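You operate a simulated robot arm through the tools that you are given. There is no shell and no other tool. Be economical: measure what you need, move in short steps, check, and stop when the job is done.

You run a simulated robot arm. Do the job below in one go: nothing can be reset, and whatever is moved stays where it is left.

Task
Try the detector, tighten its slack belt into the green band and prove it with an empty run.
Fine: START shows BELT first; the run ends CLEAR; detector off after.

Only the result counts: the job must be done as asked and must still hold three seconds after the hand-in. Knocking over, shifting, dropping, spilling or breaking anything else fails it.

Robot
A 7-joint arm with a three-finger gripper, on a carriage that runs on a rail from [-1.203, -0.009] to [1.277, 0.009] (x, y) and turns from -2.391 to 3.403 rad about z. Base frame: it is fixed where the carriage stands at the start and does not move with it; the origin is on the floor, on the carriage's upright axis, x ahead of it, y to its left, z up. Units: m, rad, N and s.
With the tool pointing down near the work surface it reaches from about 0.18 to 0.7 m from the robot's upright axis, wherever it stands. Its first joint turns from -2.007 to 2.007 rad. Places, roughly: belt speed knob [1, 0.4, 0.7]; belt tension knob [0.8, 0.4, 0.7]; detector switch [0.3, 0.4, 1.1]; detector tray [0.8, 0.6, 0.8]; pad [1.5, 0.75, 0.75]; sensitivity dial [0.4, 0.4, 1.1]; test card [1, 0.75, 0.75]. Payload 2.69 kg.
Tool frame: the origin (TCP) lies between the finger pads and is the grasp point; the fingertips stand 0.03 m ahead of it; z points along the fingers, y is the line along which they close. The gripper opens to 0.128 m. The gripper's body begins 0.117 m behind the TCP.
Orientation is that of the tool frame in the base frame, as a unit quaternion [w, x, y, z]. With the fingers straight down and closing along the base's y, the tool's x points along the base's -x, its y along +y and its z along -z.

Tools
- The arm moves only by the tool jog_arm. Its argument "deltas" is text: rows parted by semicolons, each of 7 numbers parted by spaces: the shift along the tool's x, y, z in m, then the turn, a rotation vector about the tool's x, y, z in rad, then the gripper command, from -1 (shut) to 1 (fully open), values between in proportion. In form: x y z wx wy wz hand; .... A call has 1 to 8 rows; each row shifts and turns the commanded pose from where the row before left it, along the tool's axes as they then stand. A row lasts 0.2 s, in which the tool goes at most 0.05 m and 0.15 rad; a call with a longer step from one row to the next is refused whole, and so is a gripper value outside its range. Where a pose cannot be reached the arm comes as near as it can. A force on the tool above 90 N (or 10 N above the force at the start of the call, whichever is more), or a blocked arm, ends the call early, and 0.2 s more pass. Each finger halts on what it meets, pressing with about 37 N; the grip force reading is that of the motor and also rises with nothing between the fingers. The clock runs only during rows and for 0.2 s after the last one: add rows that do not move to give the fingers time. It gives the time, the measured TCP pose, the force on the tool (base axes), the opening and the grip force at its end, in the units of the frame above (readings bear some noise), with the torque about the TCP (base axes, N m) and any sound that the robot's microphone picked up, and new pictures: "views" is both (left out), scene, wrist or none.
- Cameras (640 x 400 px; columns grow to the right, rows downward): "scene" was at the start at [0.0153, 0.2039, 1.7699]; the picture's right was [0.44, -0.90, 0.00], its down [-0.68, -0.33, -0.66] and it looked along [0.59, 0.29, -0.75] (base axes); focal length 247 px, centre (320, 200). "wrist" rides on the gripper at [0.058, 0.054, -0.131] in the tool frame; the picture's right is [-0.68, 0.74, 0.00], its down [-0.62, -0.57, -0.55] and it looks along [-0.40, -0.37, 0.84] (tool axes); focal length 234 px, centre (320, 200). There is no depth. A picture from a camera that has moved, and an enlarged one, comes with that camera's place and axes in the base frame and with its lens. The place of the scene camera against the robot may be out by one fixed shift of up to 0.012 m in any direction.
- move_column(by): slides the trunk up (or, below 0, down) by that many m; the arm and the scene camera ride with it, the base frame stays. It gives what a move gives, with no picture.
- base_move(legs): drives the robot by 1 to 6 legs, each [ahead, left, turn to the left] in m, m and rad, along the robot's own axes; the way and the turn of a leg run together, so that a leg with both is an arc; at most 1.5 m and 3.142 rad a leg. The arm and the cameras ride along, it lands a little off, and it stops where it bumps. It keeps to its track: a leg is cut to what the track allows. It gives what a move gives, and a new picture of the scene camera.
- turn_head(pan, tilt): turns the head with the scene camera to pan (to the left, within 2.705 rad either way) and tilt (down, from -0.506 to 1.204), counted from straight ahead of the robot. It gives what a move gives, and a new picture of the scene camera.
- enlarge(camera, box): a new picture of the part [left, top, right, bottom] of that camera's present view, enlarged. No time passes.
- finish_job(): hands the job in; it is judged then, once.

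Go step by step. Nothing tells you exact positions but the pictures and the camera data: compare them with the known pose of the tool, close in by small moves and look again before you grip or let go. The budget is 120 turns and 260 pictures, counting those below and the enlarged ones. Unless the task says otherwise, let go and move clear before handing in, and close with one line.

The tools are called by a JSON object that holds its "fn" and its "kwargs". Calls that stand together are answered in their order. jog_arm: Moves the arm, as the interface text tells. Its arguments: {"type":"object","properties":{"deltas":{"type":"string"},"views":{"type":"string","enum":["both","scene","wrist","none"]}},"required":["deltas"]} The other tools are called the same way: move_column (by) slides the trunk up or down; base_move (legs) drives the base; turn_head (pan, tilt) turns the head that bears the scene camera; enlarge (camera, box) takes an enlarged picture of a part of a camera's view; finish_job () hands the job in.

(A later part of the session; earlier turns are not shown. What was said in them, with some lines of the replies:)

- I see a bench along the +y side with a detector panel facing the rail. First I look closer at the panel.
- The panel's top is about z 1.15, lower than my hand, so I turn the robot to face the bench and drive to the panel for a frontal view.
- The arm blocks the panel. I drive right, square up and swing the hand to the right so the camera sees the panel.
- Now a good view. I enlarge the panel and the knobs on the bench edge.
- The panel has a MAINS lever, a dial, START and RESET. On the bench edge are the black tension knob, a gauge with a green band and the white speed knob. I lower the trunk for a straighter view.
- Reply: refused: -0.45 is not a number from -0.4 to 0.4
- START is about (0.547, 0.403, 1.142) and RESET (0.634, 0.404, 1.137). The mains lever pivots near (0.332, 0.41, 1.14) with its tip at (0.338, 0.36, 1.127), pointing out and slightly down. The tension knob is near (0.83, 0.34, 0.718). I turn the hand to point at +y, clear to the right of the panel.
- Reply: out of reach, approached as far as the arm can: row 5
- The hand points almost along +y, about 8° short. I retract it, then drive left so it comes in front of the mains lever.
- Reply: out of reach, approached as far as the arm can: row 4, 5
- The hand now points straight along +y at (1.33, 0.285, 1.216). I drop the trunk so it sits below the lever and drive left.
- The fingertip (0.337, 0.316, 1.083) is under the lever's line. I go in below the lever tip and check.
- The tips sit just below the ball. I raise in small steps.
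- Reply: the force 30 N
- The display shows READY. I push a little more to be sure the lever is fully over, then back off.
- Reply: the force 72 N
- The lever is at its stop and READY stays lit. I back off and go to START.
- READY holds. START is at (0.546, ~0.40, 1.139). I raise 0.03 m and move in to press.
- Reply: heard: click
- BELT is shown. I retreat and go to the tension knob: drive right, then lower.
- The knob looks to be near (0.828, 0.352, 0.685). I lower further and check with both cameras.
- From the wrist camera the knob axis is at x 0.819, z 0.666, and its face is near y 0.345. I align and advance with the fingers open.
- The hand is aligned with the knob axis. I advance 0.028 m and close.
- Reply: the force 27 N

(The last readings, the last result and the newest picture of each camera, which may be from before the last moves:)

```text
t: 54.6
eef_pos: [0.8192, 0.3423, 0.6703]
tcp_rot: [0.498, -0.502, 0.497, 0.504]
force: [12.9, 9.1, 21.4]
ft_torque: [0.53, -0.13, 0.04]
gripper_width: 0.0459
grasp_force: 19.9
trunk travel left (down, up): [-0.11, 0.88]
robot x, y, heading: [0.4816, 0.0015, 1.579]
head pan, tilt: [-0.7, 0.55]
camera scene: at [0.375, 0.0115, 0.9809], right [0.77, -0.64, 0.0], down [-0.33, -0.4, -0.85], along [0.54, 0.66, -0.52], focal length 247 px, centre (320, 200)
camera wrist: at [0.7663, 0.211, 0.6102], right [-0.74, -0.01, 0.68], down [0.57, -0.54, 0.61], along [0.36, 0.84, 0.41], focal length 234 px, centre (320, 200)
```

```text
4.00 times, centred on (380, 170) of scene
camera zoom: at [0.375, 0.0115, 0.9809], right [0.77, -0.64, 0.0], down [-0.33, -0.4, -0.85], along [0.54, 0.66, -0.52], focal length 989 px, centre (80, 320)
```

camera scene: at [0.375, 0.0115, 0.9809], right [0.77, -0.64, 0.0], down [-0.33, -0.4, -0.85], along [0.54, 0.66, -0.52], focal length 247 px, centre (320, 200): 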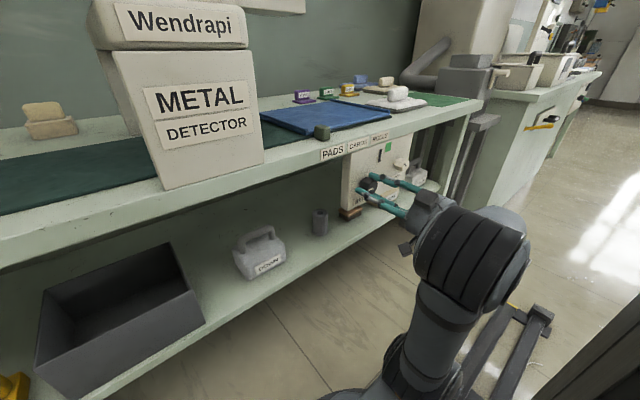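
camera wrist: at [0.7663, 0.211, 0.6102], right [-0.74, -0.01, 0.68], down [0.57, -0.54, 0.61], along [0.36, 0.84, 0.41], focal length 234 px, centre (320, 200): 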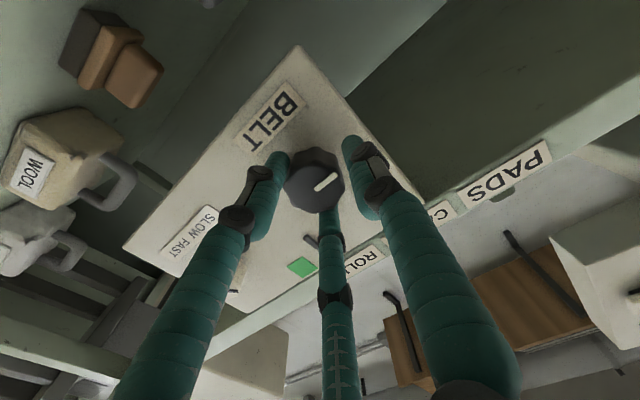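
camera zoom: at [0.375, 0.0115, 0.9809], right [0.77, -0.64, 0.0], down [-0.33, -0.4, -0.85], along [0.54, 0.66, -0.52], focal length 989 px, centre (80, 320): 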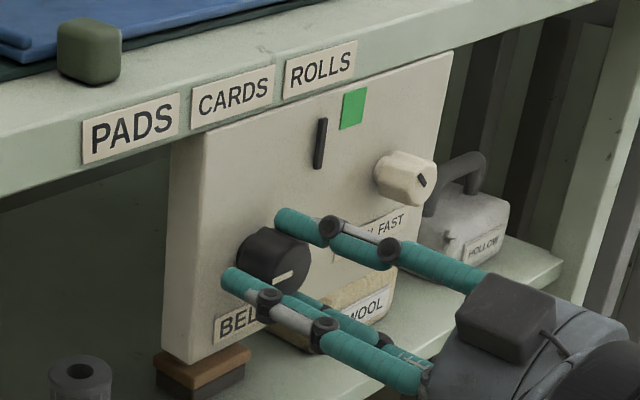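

The knob is gripped at 0.046 m wide. I relieve the side load and turn clockwise 0.3 rad to see which way the pointer goes.

{"fn": "jog_arm", "kwargs": {"deltas": "-0.005 0 0 0 0 0 -1;0 0 0 0 0 0 -1;0 0 0 0 0 0.1 -1;0 0 0 0 0 0.1 -1;0 0 0 0 0 0.1 -1;0 0 0 0 0 0 -1", "views": "wrist"}}

{"fn": "enlarge", "kwargs": {"camera": "scene", "box": [320, 120, 440, 220]}}

```text
t: 56.0
eef_pos: [0.8205, 0.3412, 0.6719]
tcp_rot: [0.415, -0.423, 0.568, 0.572]
force: [14.4, -2.6, 13.5]
ft_torque: [0.27, -0.09, -0.41]
gripper_width: 0.0452
grasp_force: 37.3
trunk travel left (down, up): [-0.11, 0.88]
robot x, y, heading: [0.4807, -0.0011, 1.578]
head pan, tilt: [-0.7, 0.55]
camera wrist: at [0.752, 0.2104, 0.6314], right [-0.5, 0.0, 0.87], down [0.73, -0.54, 0.42], along [0.46, 0.84, 0.27], focal length 234 px, centre (320, 200)
```

wrist: 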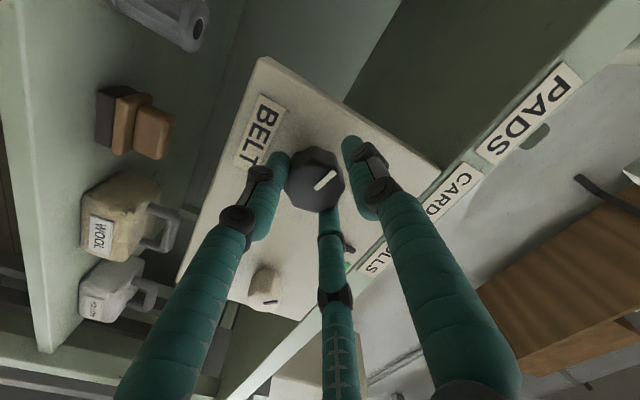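

```text
4.00 times, centred on (380, 170) of scene
camera zoom: at [0.3754, 0.011, 0.9808], right [0.77, -0.64, 0.0], down [-0.33, -0.4, -0.85], along [0.54, 0.66, -0.52], focal length 989 px, centre (80, 320)
```

zoom: 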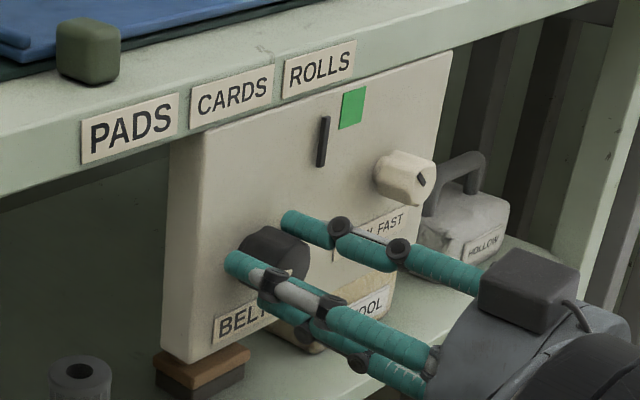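

Clockwise moves the pointer toward green, about 3 px per 0.33 rad and roughly 30 px to go. I keep turning.

{"fn": "jog_arm", "kwargs": {"deltas": "0 0 0 0 0 0.14 -1;0 0 0 0 0 0.14 -1;0 0 0 0 0 0.14 -1;0 0 0 0 0 0.14 -1;0 0 0 0 0 0.14 -1;0 0 0 0 0 0.14 -1;0 0 0 0 0 0 -1", "views": "none"}}

{"fn": "enlarge", "kwargs": {"camera": "scene", "box": [320, 120, 440, 220]}}

```text
t: 57.6
eef_pos: [0.8245, 0.3408, 0.6701]
tcp_rot: [0.148, -0.151, 0.692, 0.69]
force: [40.6, 2.2, 0.4]
ft_torque: [-0.16, 0.02, -1.44]
gripper_width: 0.0409
grasp_force: 45.4
trunk travel left (down, up): [-0.11, 0.88]
robot x, y, heading: [0.4817, 0.0065, 1.581]
head pan, tilt: [-0.7, 0.55]
```

```text
4.00 times, centred on (380, 170) of scene
camera zoom: at [0.3781, 0.012, 0.9808], right [0.77, -0.64, 0.0], down [-0.34, -0.4, -0.85], along [0.54, 0.66, -0.52], focal length 989 px, centre (80, 320)
```

zoom: 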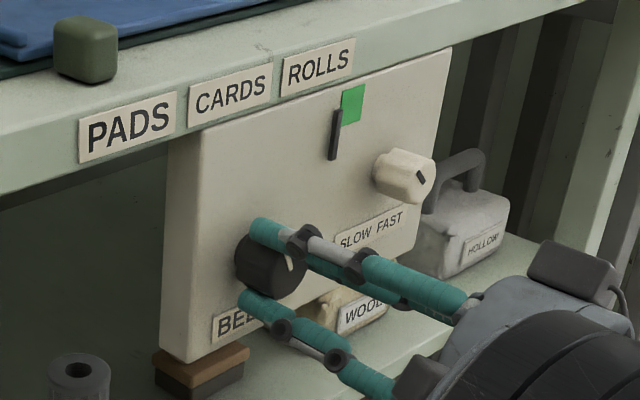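

The pointer is moving well. I relieve the side load and continue.

{"fn": "jog_arm", "kwargs": {"deltas": "-0.0055 -0.0025 0 0 0 0 -1;0 0 0 0 0 0.14 -1;0 0 0 0 0 0.14 -1;0 0 0 0 0 0.14 -1;0 0 0 0 0 0.14 -1;0 0 0 0 0 0.14 -1;0 0 0 0 0 0 -1", "views": "none"}}

{"fn": "enlarge", "kwargs": {"camera": "scene", "box": [320, 120, 440, 220]}}

```text
t: 59.2
eef_pos: [0.8252, 0.3409, 0.6699]
tcp_rot: [-0.101, 0.09, 0.703, 0.698]
force: [4.5, -30.2, 3.8]
ft_torque: [-0.14, -0.02, 0.03]
gripper_width: 0.0406
grasp_force: 45.0
trunk travel left (down, up): [-0.11, 0.88]
robot x, y, heading: [0.4821, 0.0031, 1.581]
head pan, tilt: [-0.7, 0.55]
```

```text
4.00 times, centred on (380, 170) of scene
camera zoom: at [0.3751, 0.0094, 0.9807], right [0.77, -0.64, 0.0], down [-0.33, -0.4, -0.85], along [0.54, 0.66, -0.52], focal length 989 px, centre (80, 320)
```

zoom: 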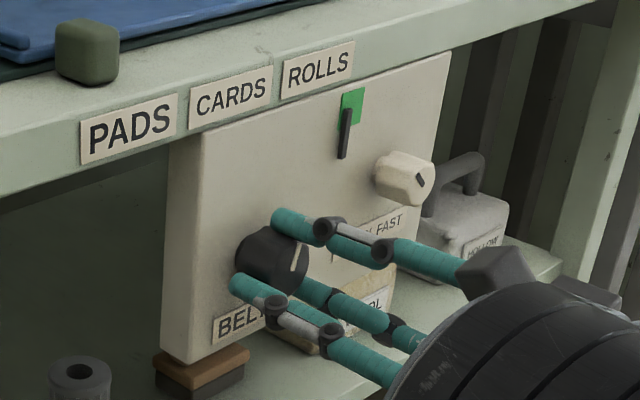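

The pointer is now inside the band's left part, and I want it nearer the middle. I turn a bit more.

{"fn": "jog_arm", "kwargs": {"deltas": "0 0 -0.001 0 0 0.12 -1;0 0 0 0 0 0.12 -1;0 0 0 0 0 0.12 -1;0 0 0 0 0 0.12 -1;0 0 0 0 0 0 -1", "views": "none"}}

{"fn": "enlarge", "kwargs": {"camera": "scene", "box": [380, 130, 420, 165]}}

```text
t: 60.5
eef_pos: [0.8252, 0.3418, 0.6713]
tcp_rot: [-0.265, 0.255, 0.663, 0.652]
force: [5.9, -17.0, -4.8]
ft_torque: [-0.04, 0.03, 0.03]
gripper_width: 0.0405
grasp_force: 44.6
trunk travel left (down, up): [-0.11, 0.88]
robot x, y, heading: [0.4784, 0.003, 1.581]
head pan, tilt: [-0.7, 0.55]
```

```text
11.43 times, centred on (400, 148) of scene
camera zoom: at [0.3756, 0.0107, 0.9807], right [0.77, -0.64, 0.0], down [-0.33, -0.4, -0.85], along [0.54, 0.66, -0.52], focal length 2826 px, centre (-594, 800)
```

zoom: 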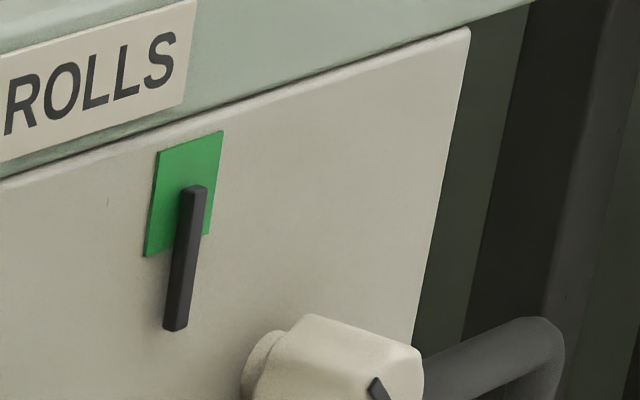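

Allowing for parallax, the pointer looks centred in the band. I release and retreat, then verify from the front.

{"fn": "jog_arm", "kwargs": {"deltas": "0 0 0 0 0 0 -0.2;0 0 0 0 0 0 0.1;0 0 0 0 0 0 0.3;0 0 0 0 0 0 0.3;0 0 0 0 0 0 0.3;0 0 -0.03 0 0 0 0.3;0 0 -0.035 0 0 0 0.3", "views": "wrist"}}

{"fn": "enlarge", "kwargs": {"camera": "scene", "box": [380, 130, 420, 165]}}

```text
t: 62.0
eef_pos: [0.827, 0.2792, 0.6731]
tcp_rot: [-0.263, 0.255, 0.663, 0.653]
force: [0.2, 0.4, 0.0]
ft_torque: [0.02, 0.02, 0.02]
gripper_width: 0.0829
grasp_force: 0.1
trunk travel left (down, up): [-0.11, 0.88]
robot x, y, heading: [0.4805, 0.005, 1.58]
head pan, tilt: [-0.7, 0.55]
camera wrist: at [0.8231, 0.1494, 0.7522], right [1.0, 0.02, 0.08], down [0.07, -0.55, -0.83], along [0.03, 0.83, -0.55], focal length 234 px, centre (320, 200)
```

wrist: 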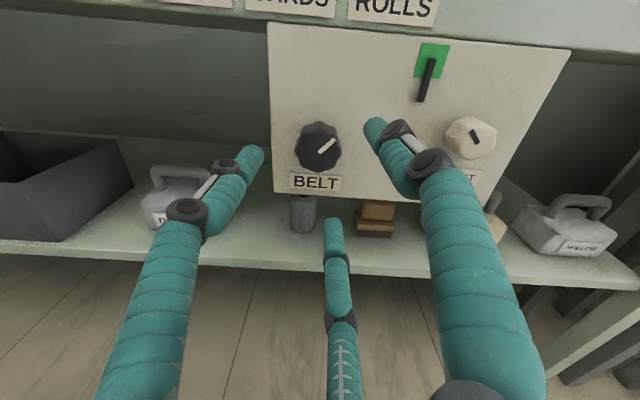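

```text
11.43 times, centred on (400, 148) of scene
camera zoom: at [0.3748, 0.0122, 0.9806], right [0.77, -0.64, 0.0], down [-0.33, -0.4, -0.85], along [0.54, 0.66, -0.52], focal length 2826 px, centre (-594, 800)
```

zoom: 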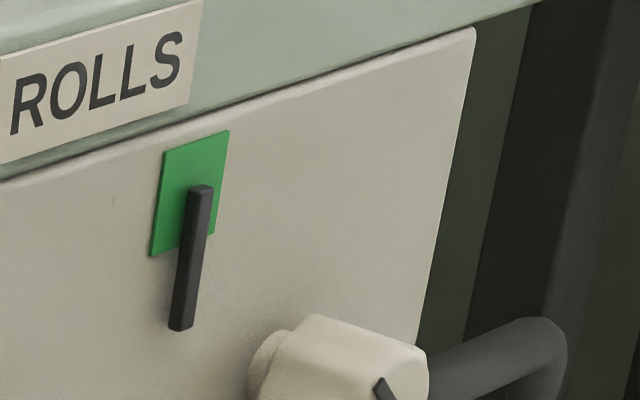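

{"fn": "enlarge", "kwargs": {"camera": "wrist", "box": [390, 30, 470, 110]}}

```text
5.00 times, centred on (430, 70) of wrist
camera zoom: at [0.8231, 0.1494, 0.7522], right [1.0, 0.02, 0.08], down [0.07, -0.55, -0.83], along [0.03, 0.83, -0.55], focal length 1171 px, centre (-230, 850)
```

zoom: 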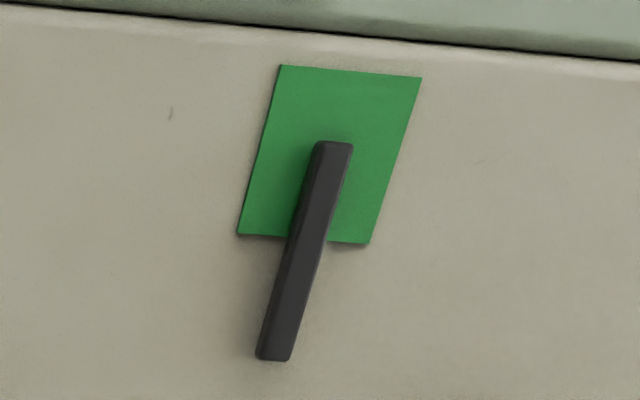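

The belt pointer is centred in green. I close the fingers, go up and return to START.

{"fn": "jog_arm", "kwargs": {"deltas": "0 0 0 0 0 0 -1;0 0 0 0 0 0 -1;0 0 0 0 0 0 -1;0 0 0 0 0 0 -1;0 0 0 0 0 0 -1", "views": "none"}}

{"fn": "move_column", "kwargs": {"by": 0.4}}

{"fn": "move_column", "kwargs": {"by": 0.064}}

{"fn": "base_move", "kwargs": {"legs": [[0, 0.282, 0]]}}

{"fn": "enlarge", "kwargs": {"camera": "scene", "box": [200, 60, 440, 260]}}

```text
t: 63.2
eef_pos: [0.828, 0.2794, 0.6726]
tcp_rot: [-0.264, 0.254, 0.664, 0.652]
force: [-0.2, 0.5, -0.7]
ft_torque: [0.01, 0.02, 0.02]
gripper_width: 0.0026
grasp_force: 6.7
trunk travel left (down, up): [-0.11, 0.88]
robot x, y, heading: [0.4849, 0.0034, 1.574]
head pan, tilt: [-0.7, 0.55]
```

```text
t: 67.1
eef_pos: [0.8273, 0.2795, 1.073]
tcp_rot: [-0.263, 0.256, 0.663, 0.653]
force: [-0.6, 0.2, 0.0]
ft_torque: [0.0, -0.02, -0.01]
gripper_width: 0.0022
grasp_force: 31.3
trunk travel left (down, up): [-0.51, 0.48]
robot x, y, heading: [0.4816, 0.0038, 1.581]
head pan, tilt: [-0.7, 0.55]
```

```text
t: 68.1
eef_pos: [0.8271, 0.2802, 1.137]
tcp_rot: [-0.264, 0.255, 0.663, 0.653]
force: [0.2, 0.3, -0.3]
ft_torque: [-0.02, -0.03, -0.03]
gripper_width: 0.0021
grasp_force: 31.8
trunk travel left (down, up): [-0.574, 0.416]
robot x, y, heading: [0.478, 0.0068, 1.588]
head pan, tilt: [-0.7, 0.55]
```

```text
t: 70.0
eef_pos: [0.5489, 0.2798, 1.136]
tcp_rot: [-0.265, 0.253, 0.664, 0.652]
force: [0.4, -0.5, 0.5]
ft_torque: [-0.02, 0.0, -0.03]
gripper_width: 0.0021
grasp_force: 31.4
trunk travel left (down, up): [-0.574, 0.416]
robot x, y, heading: [0.2048, 0.0038, 1.582]
head pan, tilt: [-0.7, 0.55]
camera scene: at [0.0982, 0.0092, 1.4446], right [0.77, -0.63, 0.0], down [-0.33, -0.4, -0.85], along [0.54, 0.66, -0.52], focal length 247 px, centre (320, 200)
```

scene: 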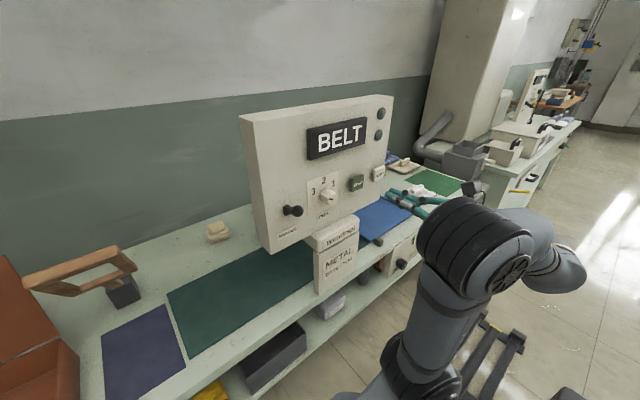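

```text
2.00 times, centred on (320, 160) of scene
camera zoom: at [0.0982, 0.0092, 1.4446], right [0.77, -0.63, 0.0], down [-0.33, -0.4, -0.85], along [0.54, 0.66, -0.52], focal length 495 px, centre (320, 280)
```

zoom: 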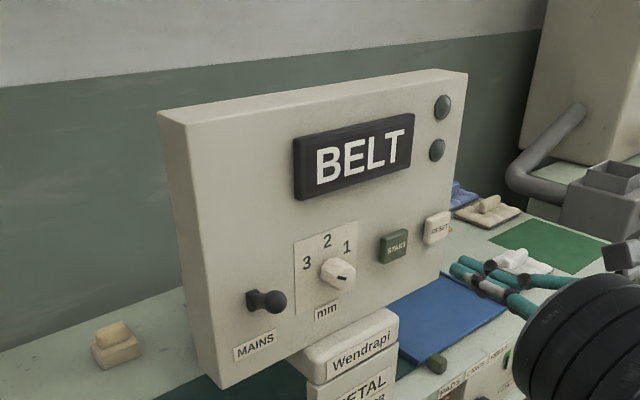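

BELT is still displayed. I press START again.

{"fn": "jog_arm", "kwargs": {"deltas": "0 0 0.04 0 0 0 -1;0 0 0.03 0 0 0 -1;0 0 0.013 0 0 0 -1;0 0 0.005 0 0 0 -1;0 0 0.004 0 0 0 -1;0 0 0.001 0 0 0 -1", "views": "none"}}

{"fn": "enlarge", "kwargs": {"camera": "scene", "box": [200, 60, 440, 260]}}

```text
t: 71.5
eef_pos: [0.55, 0.3723, 1.1356]
tcp_rot: [-0.266, 0.252, 0.663, 0.652]
force: [0.2, -2.9, 0.1]
ft_torque: [0.07, -0.04, -0.03]
gripper_width: 0.0022
grasp_force: 31.7
trunk travel left (down, up): [-0.574, 0.416]
robot x, y, heading: [0.2063, 0.0013, 1.584]
head pan, tilt: [-0.7, 0.55]
heard: click
```

```text
2.00 times, centred on (320, 160) of scene
camera zoom: at [0.0988, 0.0087, 1.4446], right [0.77, -0.63, 0.0], down [-0.33, -0.4, -0.85], along [0.54, 0.66, -0.52], focal length 495 px, centre (320, 280)
```

zoom: 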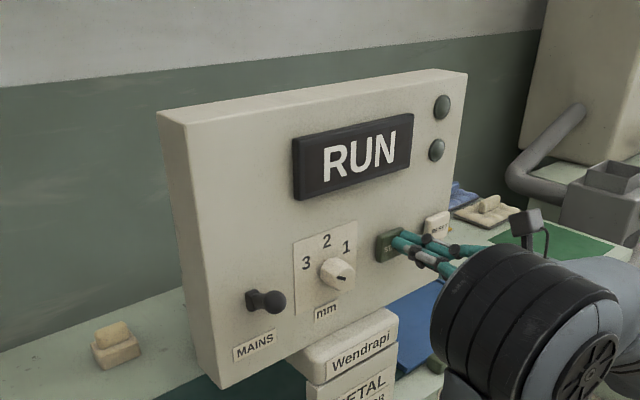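

RUN is on. I retreat and wait for the result.

{"fn": "jog_arm", "kwargs": {"deltas": "0 0 -0.03 0 0 0 -1;0 0 -0.03 0 0 0 -1;0 0 -0.032 0 0 0 -1;0 0 0 0 0 0 -1;0 0 0 0 0 0 -1;0 0 0 0 0 0 -1;0 0 0 0 0 0 -1;0 0 0 0 0 0 -1", "views": "scene"}}

{"fn": "jog_arm", "kwargs": {"deltas": "0 0 0 0 0 0 -1;0 0 0 0 0 0 -1;0 0 0 0 0 0 -1;0 0 0 0 0 0 -1;0 0 0 0 0 0 -1;0 0 0 0 0 0 -1;0 0 0 0 0 0 -1;0 0 0 0 0 0 -1", "views": "scene"}}

```text
t: 73.2
eef_pos: [0.5507, 0.28, 1.1364]
tcp_rot: [-0.265, 0.253, 0.664, 0.652]
force: [0.3, 0.0, -0.8]
ft_torque: [0.0, 0.0, 0.0]
gripper_width: 0.0022
grasp_force: 31.4
trunk travel left (down, up): [-0.574, 0.416]
robot x, y, heading: [0.2018, 0.0019, 1.584]
head pan, tilt: [-0.7, 0.55]
camera scene: at [0.0989, 0.0092, 1.4446], right [0.77, -0.63, 0.0], down [-0.33, -0.4, -0.85], along [0.54, 0.66, -0.52], focal length 247 px, centre (320, 200)
```

scene: 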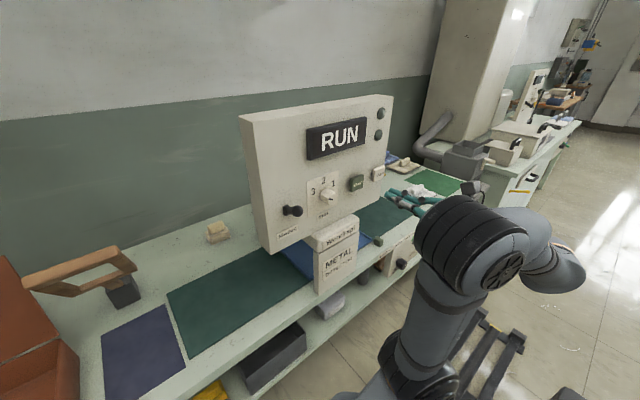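

```text
t: 75.0
eef_pos: [0.5501, 0.2802, 1.1358]
tcp_rot: [-0.265, 0.253, 0.663, 0.653]
force: [-0.2, 0.1, 0.3]
ft_torque: [0.02, 0.02, -0.01]
gripper_width: 0.0023
grasp_force: 31.9
trunk travel left (down, up): [-0.574, 0.416]
robot x, y, heading: [0.2046, 0.0015, 1.58]
head pan, tilt: [-0.7, 0.55]
camera scene: at [0.0989, 0.0092, 1.4446], right [0.77, -0.63, 0.0], down [-0.33, -0.4, -0.85], along [0.54, 0.66, -0.52], focal length 247 px, centre (320, 200)
```

scene: 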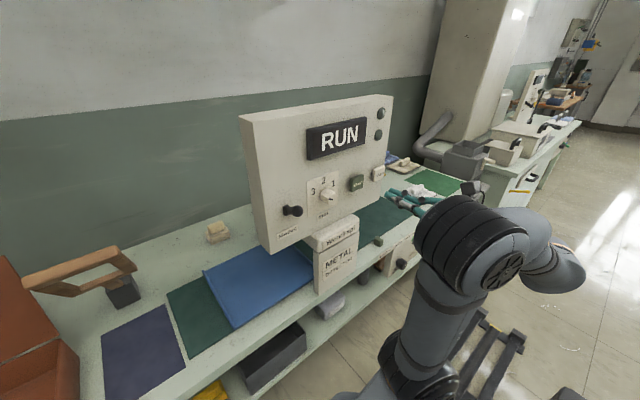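

The tray is travelling along the belt. I wait for the result.

{"fn": "jog_arm", "kwargs": {"deltas": "0 0 0 0 0 0 -1;0 0 0 0 0 0 -1;0 0 0 0 0 0 -1;0 0 0 0 0 0 -1;0 0 0 0 0 0 -1;0 0 0 0 0 0 -1;0 0 0 0 0 0 -1;0 0 0 0 0 0 -1", "views": "scene"}}

{"fn": "jog_arm", "kwargs": {"deltas": "0 0 0 0 0 0 -1;0 0 0 0 0 0 -1;0 0 0 0 0 0 -1;0 0 0 0 0 0 -1;0 0 0 0 0 0 -1;0 0 0 0 0 0 -1;0 0 0 0 0 0 -1;0 0 0 0 0 0 -1", "views": "scene"}}

```text
t: 76.8
eef_pos: [0.5496, 0.2806, 1.1355]
tcp_rot: [-0.266, 0.253, 0.663, 0.652]
force: [-0.1, -0.2, -0.7]
ft_torque: [0.0, 0.0, 0.0]
gripper_width: 0.0019
grasp_force: 30.9
trunk travel left (down, up): [-0.574, 0.416]
robot x, y, heading: [0.2047, -0.0003, 1.587]
head pan, tilt: [-0.7, 0.55]
camera scene: at [0.0989, 0.0092, 1.4446], right [0.77, -0.63, 0.0], down [-0.33, -0.4, -0.85], along [0.54, 0.66, -0.52], focal length 247 px, centre (320, 200)
```

scene: 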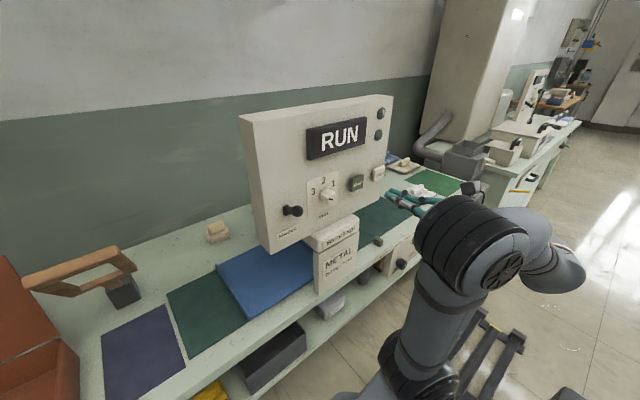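

```text
t: 78.7
eef_pos: [0.5499, 0.2803, 1.136]
tcp_rot: [-0.265, 0.253, 0.664, 0.652]
force: [0.7, 0.1, -0.1]
ft_torque: [-0.02, 0.03, 0.0]
gripper_width: 0.0019
grasp_force: 31.1
trunk travel left (down, up): [-0.574, 0.416]
robot x, y, heading: [0.203, 0.0014, 1.583]
head pan, tilt: [-0.7, 0.55]
camera scene: at [0.0989, 0.0092, 1.4446], right [0.77, -0.63, 0.0], down [-0.33, -0.4, -0.85], along [0.54, 0.66, -0.52], focal length 247 px, centre (320, 200)
```

scene: 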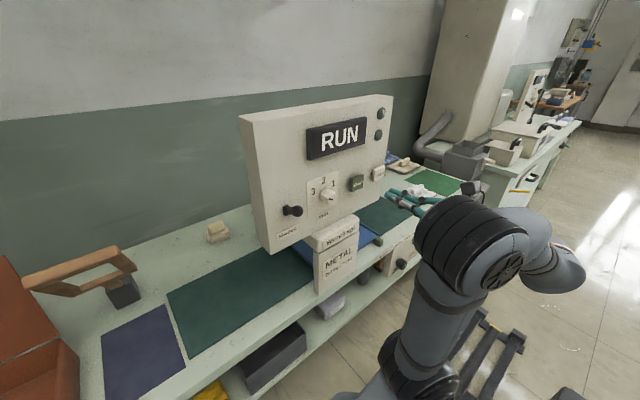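

{"fn": "jog_arm", "kwargs": {"deltas": "0 0 0 0 0 0 -1;0 0 0 0 0 0 -1;0 0 0 0 0 0 -1;0 0 0 0 0 0 -1;0 0 0 0 0 0 -1;0 0 0 0 0 0 -1;0 0 0 0 0 0 -1;0 0 0 0 0 0 -1", "views": "scene"}}

```text
t: 80.5
eef_pos: [0.5502, 0.2803, 1.1359]
tcp_rot: [-0.265, 0.253, 0.664, 0.652]
force: [0.6, 0.4, 0.3]
ft_torque: [0.01, 0.01, 0.0]
gripper_width: 0.0022
grasp_force: 31.5
trunk travel left (down, up): [-0.574, 0.416]
robot x, y, heading: [0.2074, 0.0023, 1.583]
head pan, tilt: [-0.7, 0.55]
camera scene: at [0.0989, 0.0092, 1.4446], right [0.77, -0.63, 0.0], down [-0.33, -0.4, -0.85], along [0.54, 0.66, -0.52], focal length 247 px, centre (320, 200)
```

scene: 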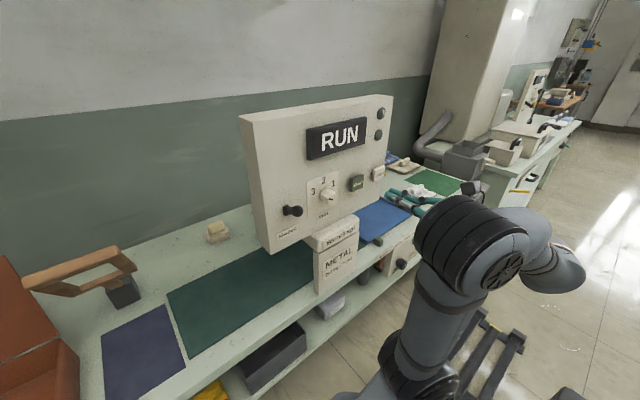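

{"fn": "jog_arm", "kwargs": {"deltas": "0 0 0 0 0 0 -1;0 0 0 0 0 0 -1;0 0 0 0 0 0 -1;0 0 0 0 0 0 -1", "views": "scene"}}

```text
t: 81.5
eef_pos: [0.5496, 0.279, 1.1356]
tcp_rot: [-0.266, 0.253, 0.664, 0.652]
force: [-0.5, 0.7, 0.4]
ft_torque: [0.02, -0.01, -0.01]
gripper_width: 0.0023
grasp_force: 31.5
trunk travel left (down, up): [-0.574, 0.416]
robot x, y, heading: [0.2087, 0.0032, 1.584]
head pan, tilt: [-0.7, 0.55]
camera scene: at [0.0989, 0.0092, 1.4446], right [0.77, -0.63, 0.0], down [-0.33, -0.4, -0.85], along [0.54, 0.66, -0.52], focal length 247 px, centre (320, 200)
```

scene: 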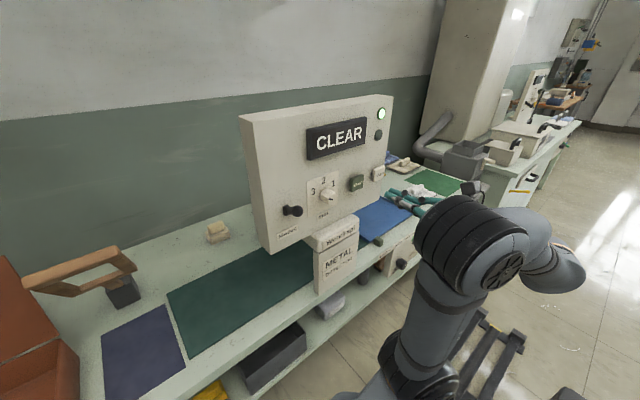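

The run ended CLEAR with the lamp lit. Now I switch the mains off: rise above the lever, drive left, go in above the ball and push down.

{"fn": "move_column", "kwargs": {"by": 0.08}}

{"fn": "base_move", "kwargs": {"legs": [[0, 0.216, 0]]}}

{"fn": "enlarge", "kwargs": {"camera": "scene", "box": [300, 110, 460, 260]}}

```text
t: 82.6
eef_pos: [0.5508, 0.2797, 1.2161]
tcp_rot: [-0.265, 0.253, 0.664, 0.652]
force: [0.0, 0.0, -0.8]
ft_torque: [-0.01, -0.01, -0.02]
gripper_width: 0.0018
grasp_force: 31.8
trunk travel left (down, up): [-0.654, 0.336]
robot x, y, heading: [0.2038, 0.0004, 1.589]
head pan, tilt: [-0.7, 0.55]
```

```text
t: 84.3
eef_pos: [0.3342, 0.2751, 1.2159]
tcp_rot: [-0.263, 0.254, 0.663, 0.653]
force: [-0.6, 0.6, -0.9]
ft_torque: [-0.01, 0.04, -0.05]
gripper_width: 0.002
grasp_force: 31.0
trunk travel left (down, up): [-0.654, 0.336]
robot x, y, heading: [-0.0103, -0.0023, 1.581]
head pan, tilt: [-0.7, 0.55]
camera scene: at [-0.1191, 0.0083, 1.5245], right [0.77, -0.64, 0.0], down [-0.33, -0.4, -0.85], along [0.54, 0.66, -0.52], focal length 247 px, centre (320, 200)
```

scene: 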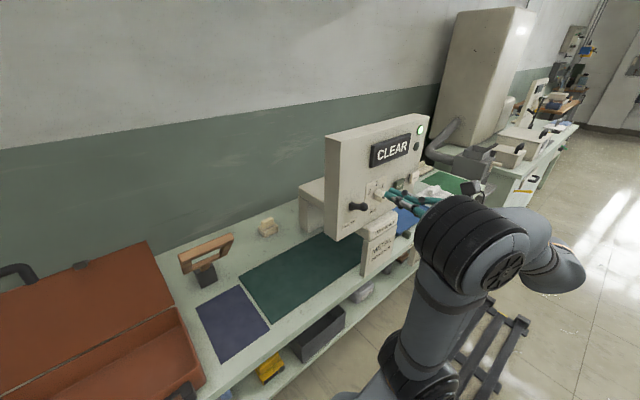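

```text
2.67 times, centred on (380, 185) of scene
camera zoom: at [-0.1191, 0.0083, 1.5245], right [0.77, -0.64, 0.0], down [-0.33, -0.4, -0.85], along [0.54, 0.66, -0.52], focal length 659 px, centre (160, 240)
```

zoom: 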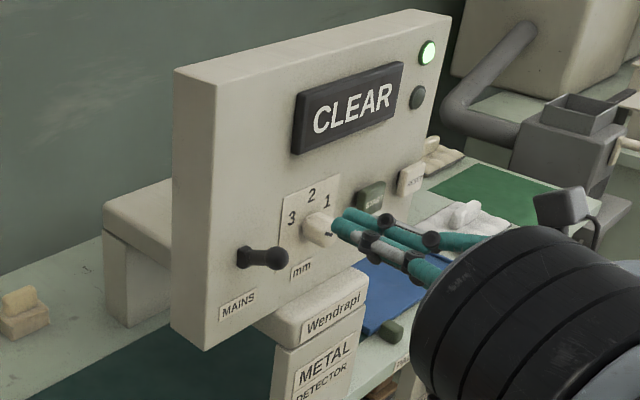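

The ball is near (0.322, 0.36, 1.167) and my tip is about 0.04 m above it. I advance and push down.

{"fn": "jog_arm", "kwargs": {"deltas": "0.004 -0.004 0.03 0 0 0 -1;0 0 0.035 0 0 0 -1;0 0 0 0 0 0 -1", "views": "none"}}

{"fn": "enlarge", "kwargs": {"camera": "scene", "box": [300, 110, 460, 260]}}

```text
t: 85.1
eef_pos: [0.3266, 0.34, 1.2158]
tcp_rot: [-0.263, 0.255, 0.663, 0.653]
force: [-0.6, -0.8, 0.1]
ft_torque: [0.04, -0.01, 0.0]
gripper_width: 0.0021
grasp_force: 31.6
trunk travel left (down, up): [-0.654, 0.336]
robot x, y, heading: [-0.0114, -0.0024, 1.579]
head pan, tilt: [-0.7, 0.55]
```

```text
2.67 times, centred on (380, 185) of scene
camera zoom: at [-0.1181, 0.0079, 1.5246], right [0.77, -0.64, 0.0], down [-0.33, -0.4, -0.85], along [0.54, 0.66, -0.52], focal length 659 px, centre (160, 240)
```

zoom: 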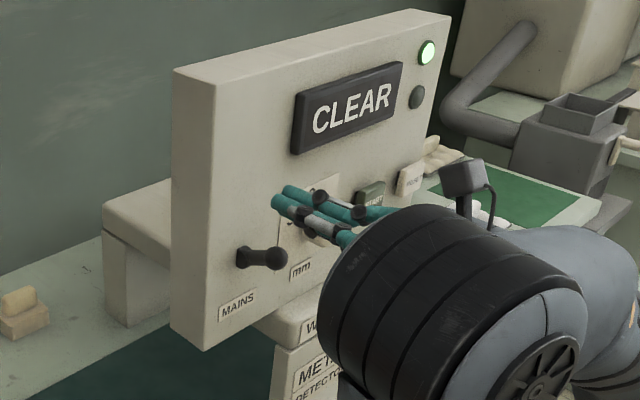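

{"fn": "jog_arm", "kwargs": {"deltas": "-0.0082 -0.0088 0 0 0 0 -1;-0.0082 -0.0088 0 0 0 0 -1;-0.0082 -0.0088 0 0 0 0 -1;-0.0082 -0.0088 0 0 0 0 -1;-0.0082 -0.0088 0 0 0 0 -1;-0.0082 -0.0088 0 0 0 0 -1", "views": "none"}}

{"fn": "enlarge", "kwargs": {"camera": "scene", "box": [300, 110, 460, 260]}}

```text
t: 86.5
eef_pos: [0.3278, 0.3419, 1.1419]
tcp_rot: [-0.264, 0.254, 0.664, 0.652]
force: [-0.6, 0.4, 0.1]
ft_torque: [0.0, -0.05, 0.0]
gripper_width: 0.002
grasp_force: 31.2
trunk travel left (down, up): [-0.654, 0.336]
robot x, y, heading: [-0.0127, 0.0021, 1.581]
head pan, tilt: [-0.7, 0.55]
```

```text
2.67 times, centred on (380, 185) of scene
camera zoom: at [-0.1178, 0.0086, 1.5246], right [0.77, -0.64, 0.0], down [-0.33, -0.4, -0.85], along [0.54, 0.66, -0.52], focal length 659 px, centre (160, 240)
```

zoom: 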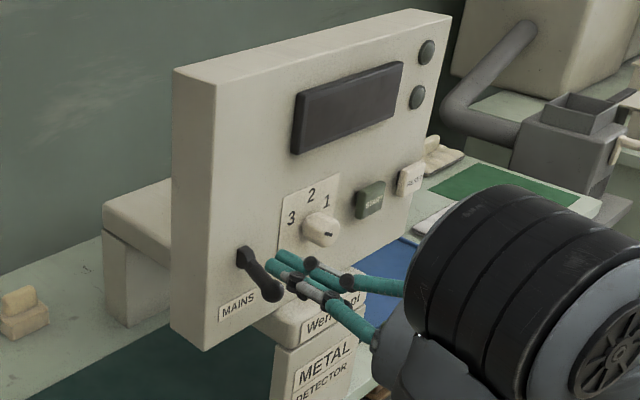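

The lever snapped down and the display is dark. I retreat and take a last look at the gauge.

{"fn": "jog_arm", "kwargs": {"deltas": "0 0 -0.03 0 0 0 -1;0 0 -0.03 0 0 0 -1;0 0 -0.02 0 0 0 -1;0 0 0 0 0 0 -1", "views": "scene"}}

{"fn": "base_move", "kwargs": {"legs": [[0, -0.4, 0]]}}

{"fn": "enlarge", "kwargs": {"camera": "scene", "box": [300, 200, 460, 320]}}

```text
t: 87.5
eef_pos: [0.3281, 0.2617, 1.1434]
tcp_rot: [-0.263, 0.255, 0.663, 0.653]
force: [0.5, -0.5, 0.0]
ft_torque: [0.0, 0.03, -0.03]
gripper_width: 0.0021
grasp_force: 31.7
trunk travel left (down, up): [-0.654, 0.336]
robot x, y, heading: [-0.0152, -0.0, 1.585]
head pan, tilt: [-0.7, 0.55]
camera scene: at [-0.1181, 0.0085, 1.5246], right [0.77, -0.64, 0.0], down [-0.33, -0.4, -0.85], along [0.54, 0.66, -0.52], focal length 247 px, centre (320, 200)
```

scene: 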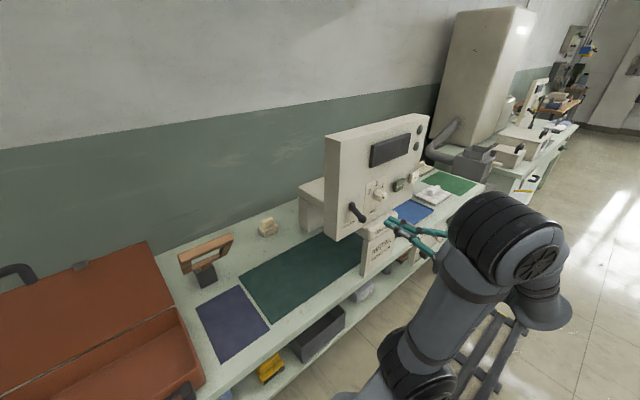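

```text
t: 90.0
eef_pos: [0.7224, 0.2637, 1.1433]
tcp_rot: [-0.262, 0.257, 0.662, 0.653]
force: [0.6, 1.0, 0.4]
ft_torque: [-0.02, 0.0, 0.01]
gripper_width: 0.0019
grasp_force: 30.7
trunk travel left (down, up): [-0.654, 0.336]
robot x, y, heading: [0.3776, 0.0047, 1.577]
head pan, tilt: [-0.7, 0.55]
camera scene: at [0.2733, 0.0115, 1.5247], right [0.77, -0.64, 0.0], down [-0.33, -0.4, -0.85], along [0.55, 0.66, -0.52], focal length 247 px, centre (320, 200)
```

scene: 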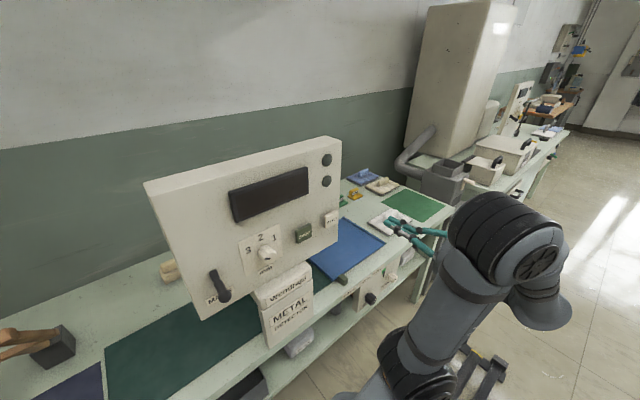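

```text
3.33 times, centred on (380, 260) of scene
camera zoom: at [0.2733, 0.0115, 1.5247], right [0.77, -0.64, 0.0], down [-0.33, -0.4, -0.85], along [0.55, 0.66, -0.52], focal length 824 px, centre (120, 0)
```

zoom: 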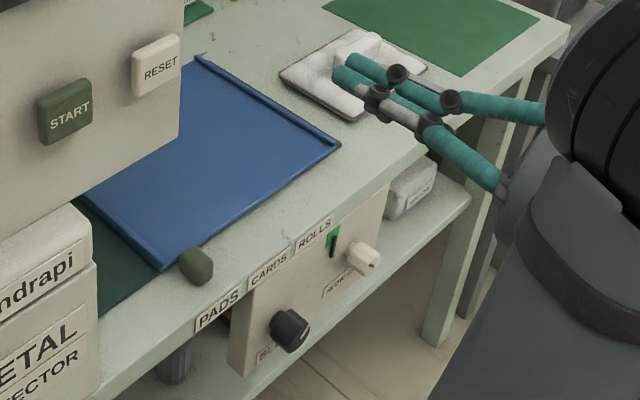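

The pointer is still in green, the tray is back at rest, the mains are off and the hand is clear, so I hand in.

{"fn": "finish_job", "kwargs": {}}

```text
The job is handed in.
```

The job is handed in: START showed BELT first, the tension pointer now sits centred in the green band, the empty run ended CLEAR, and the detector is off.
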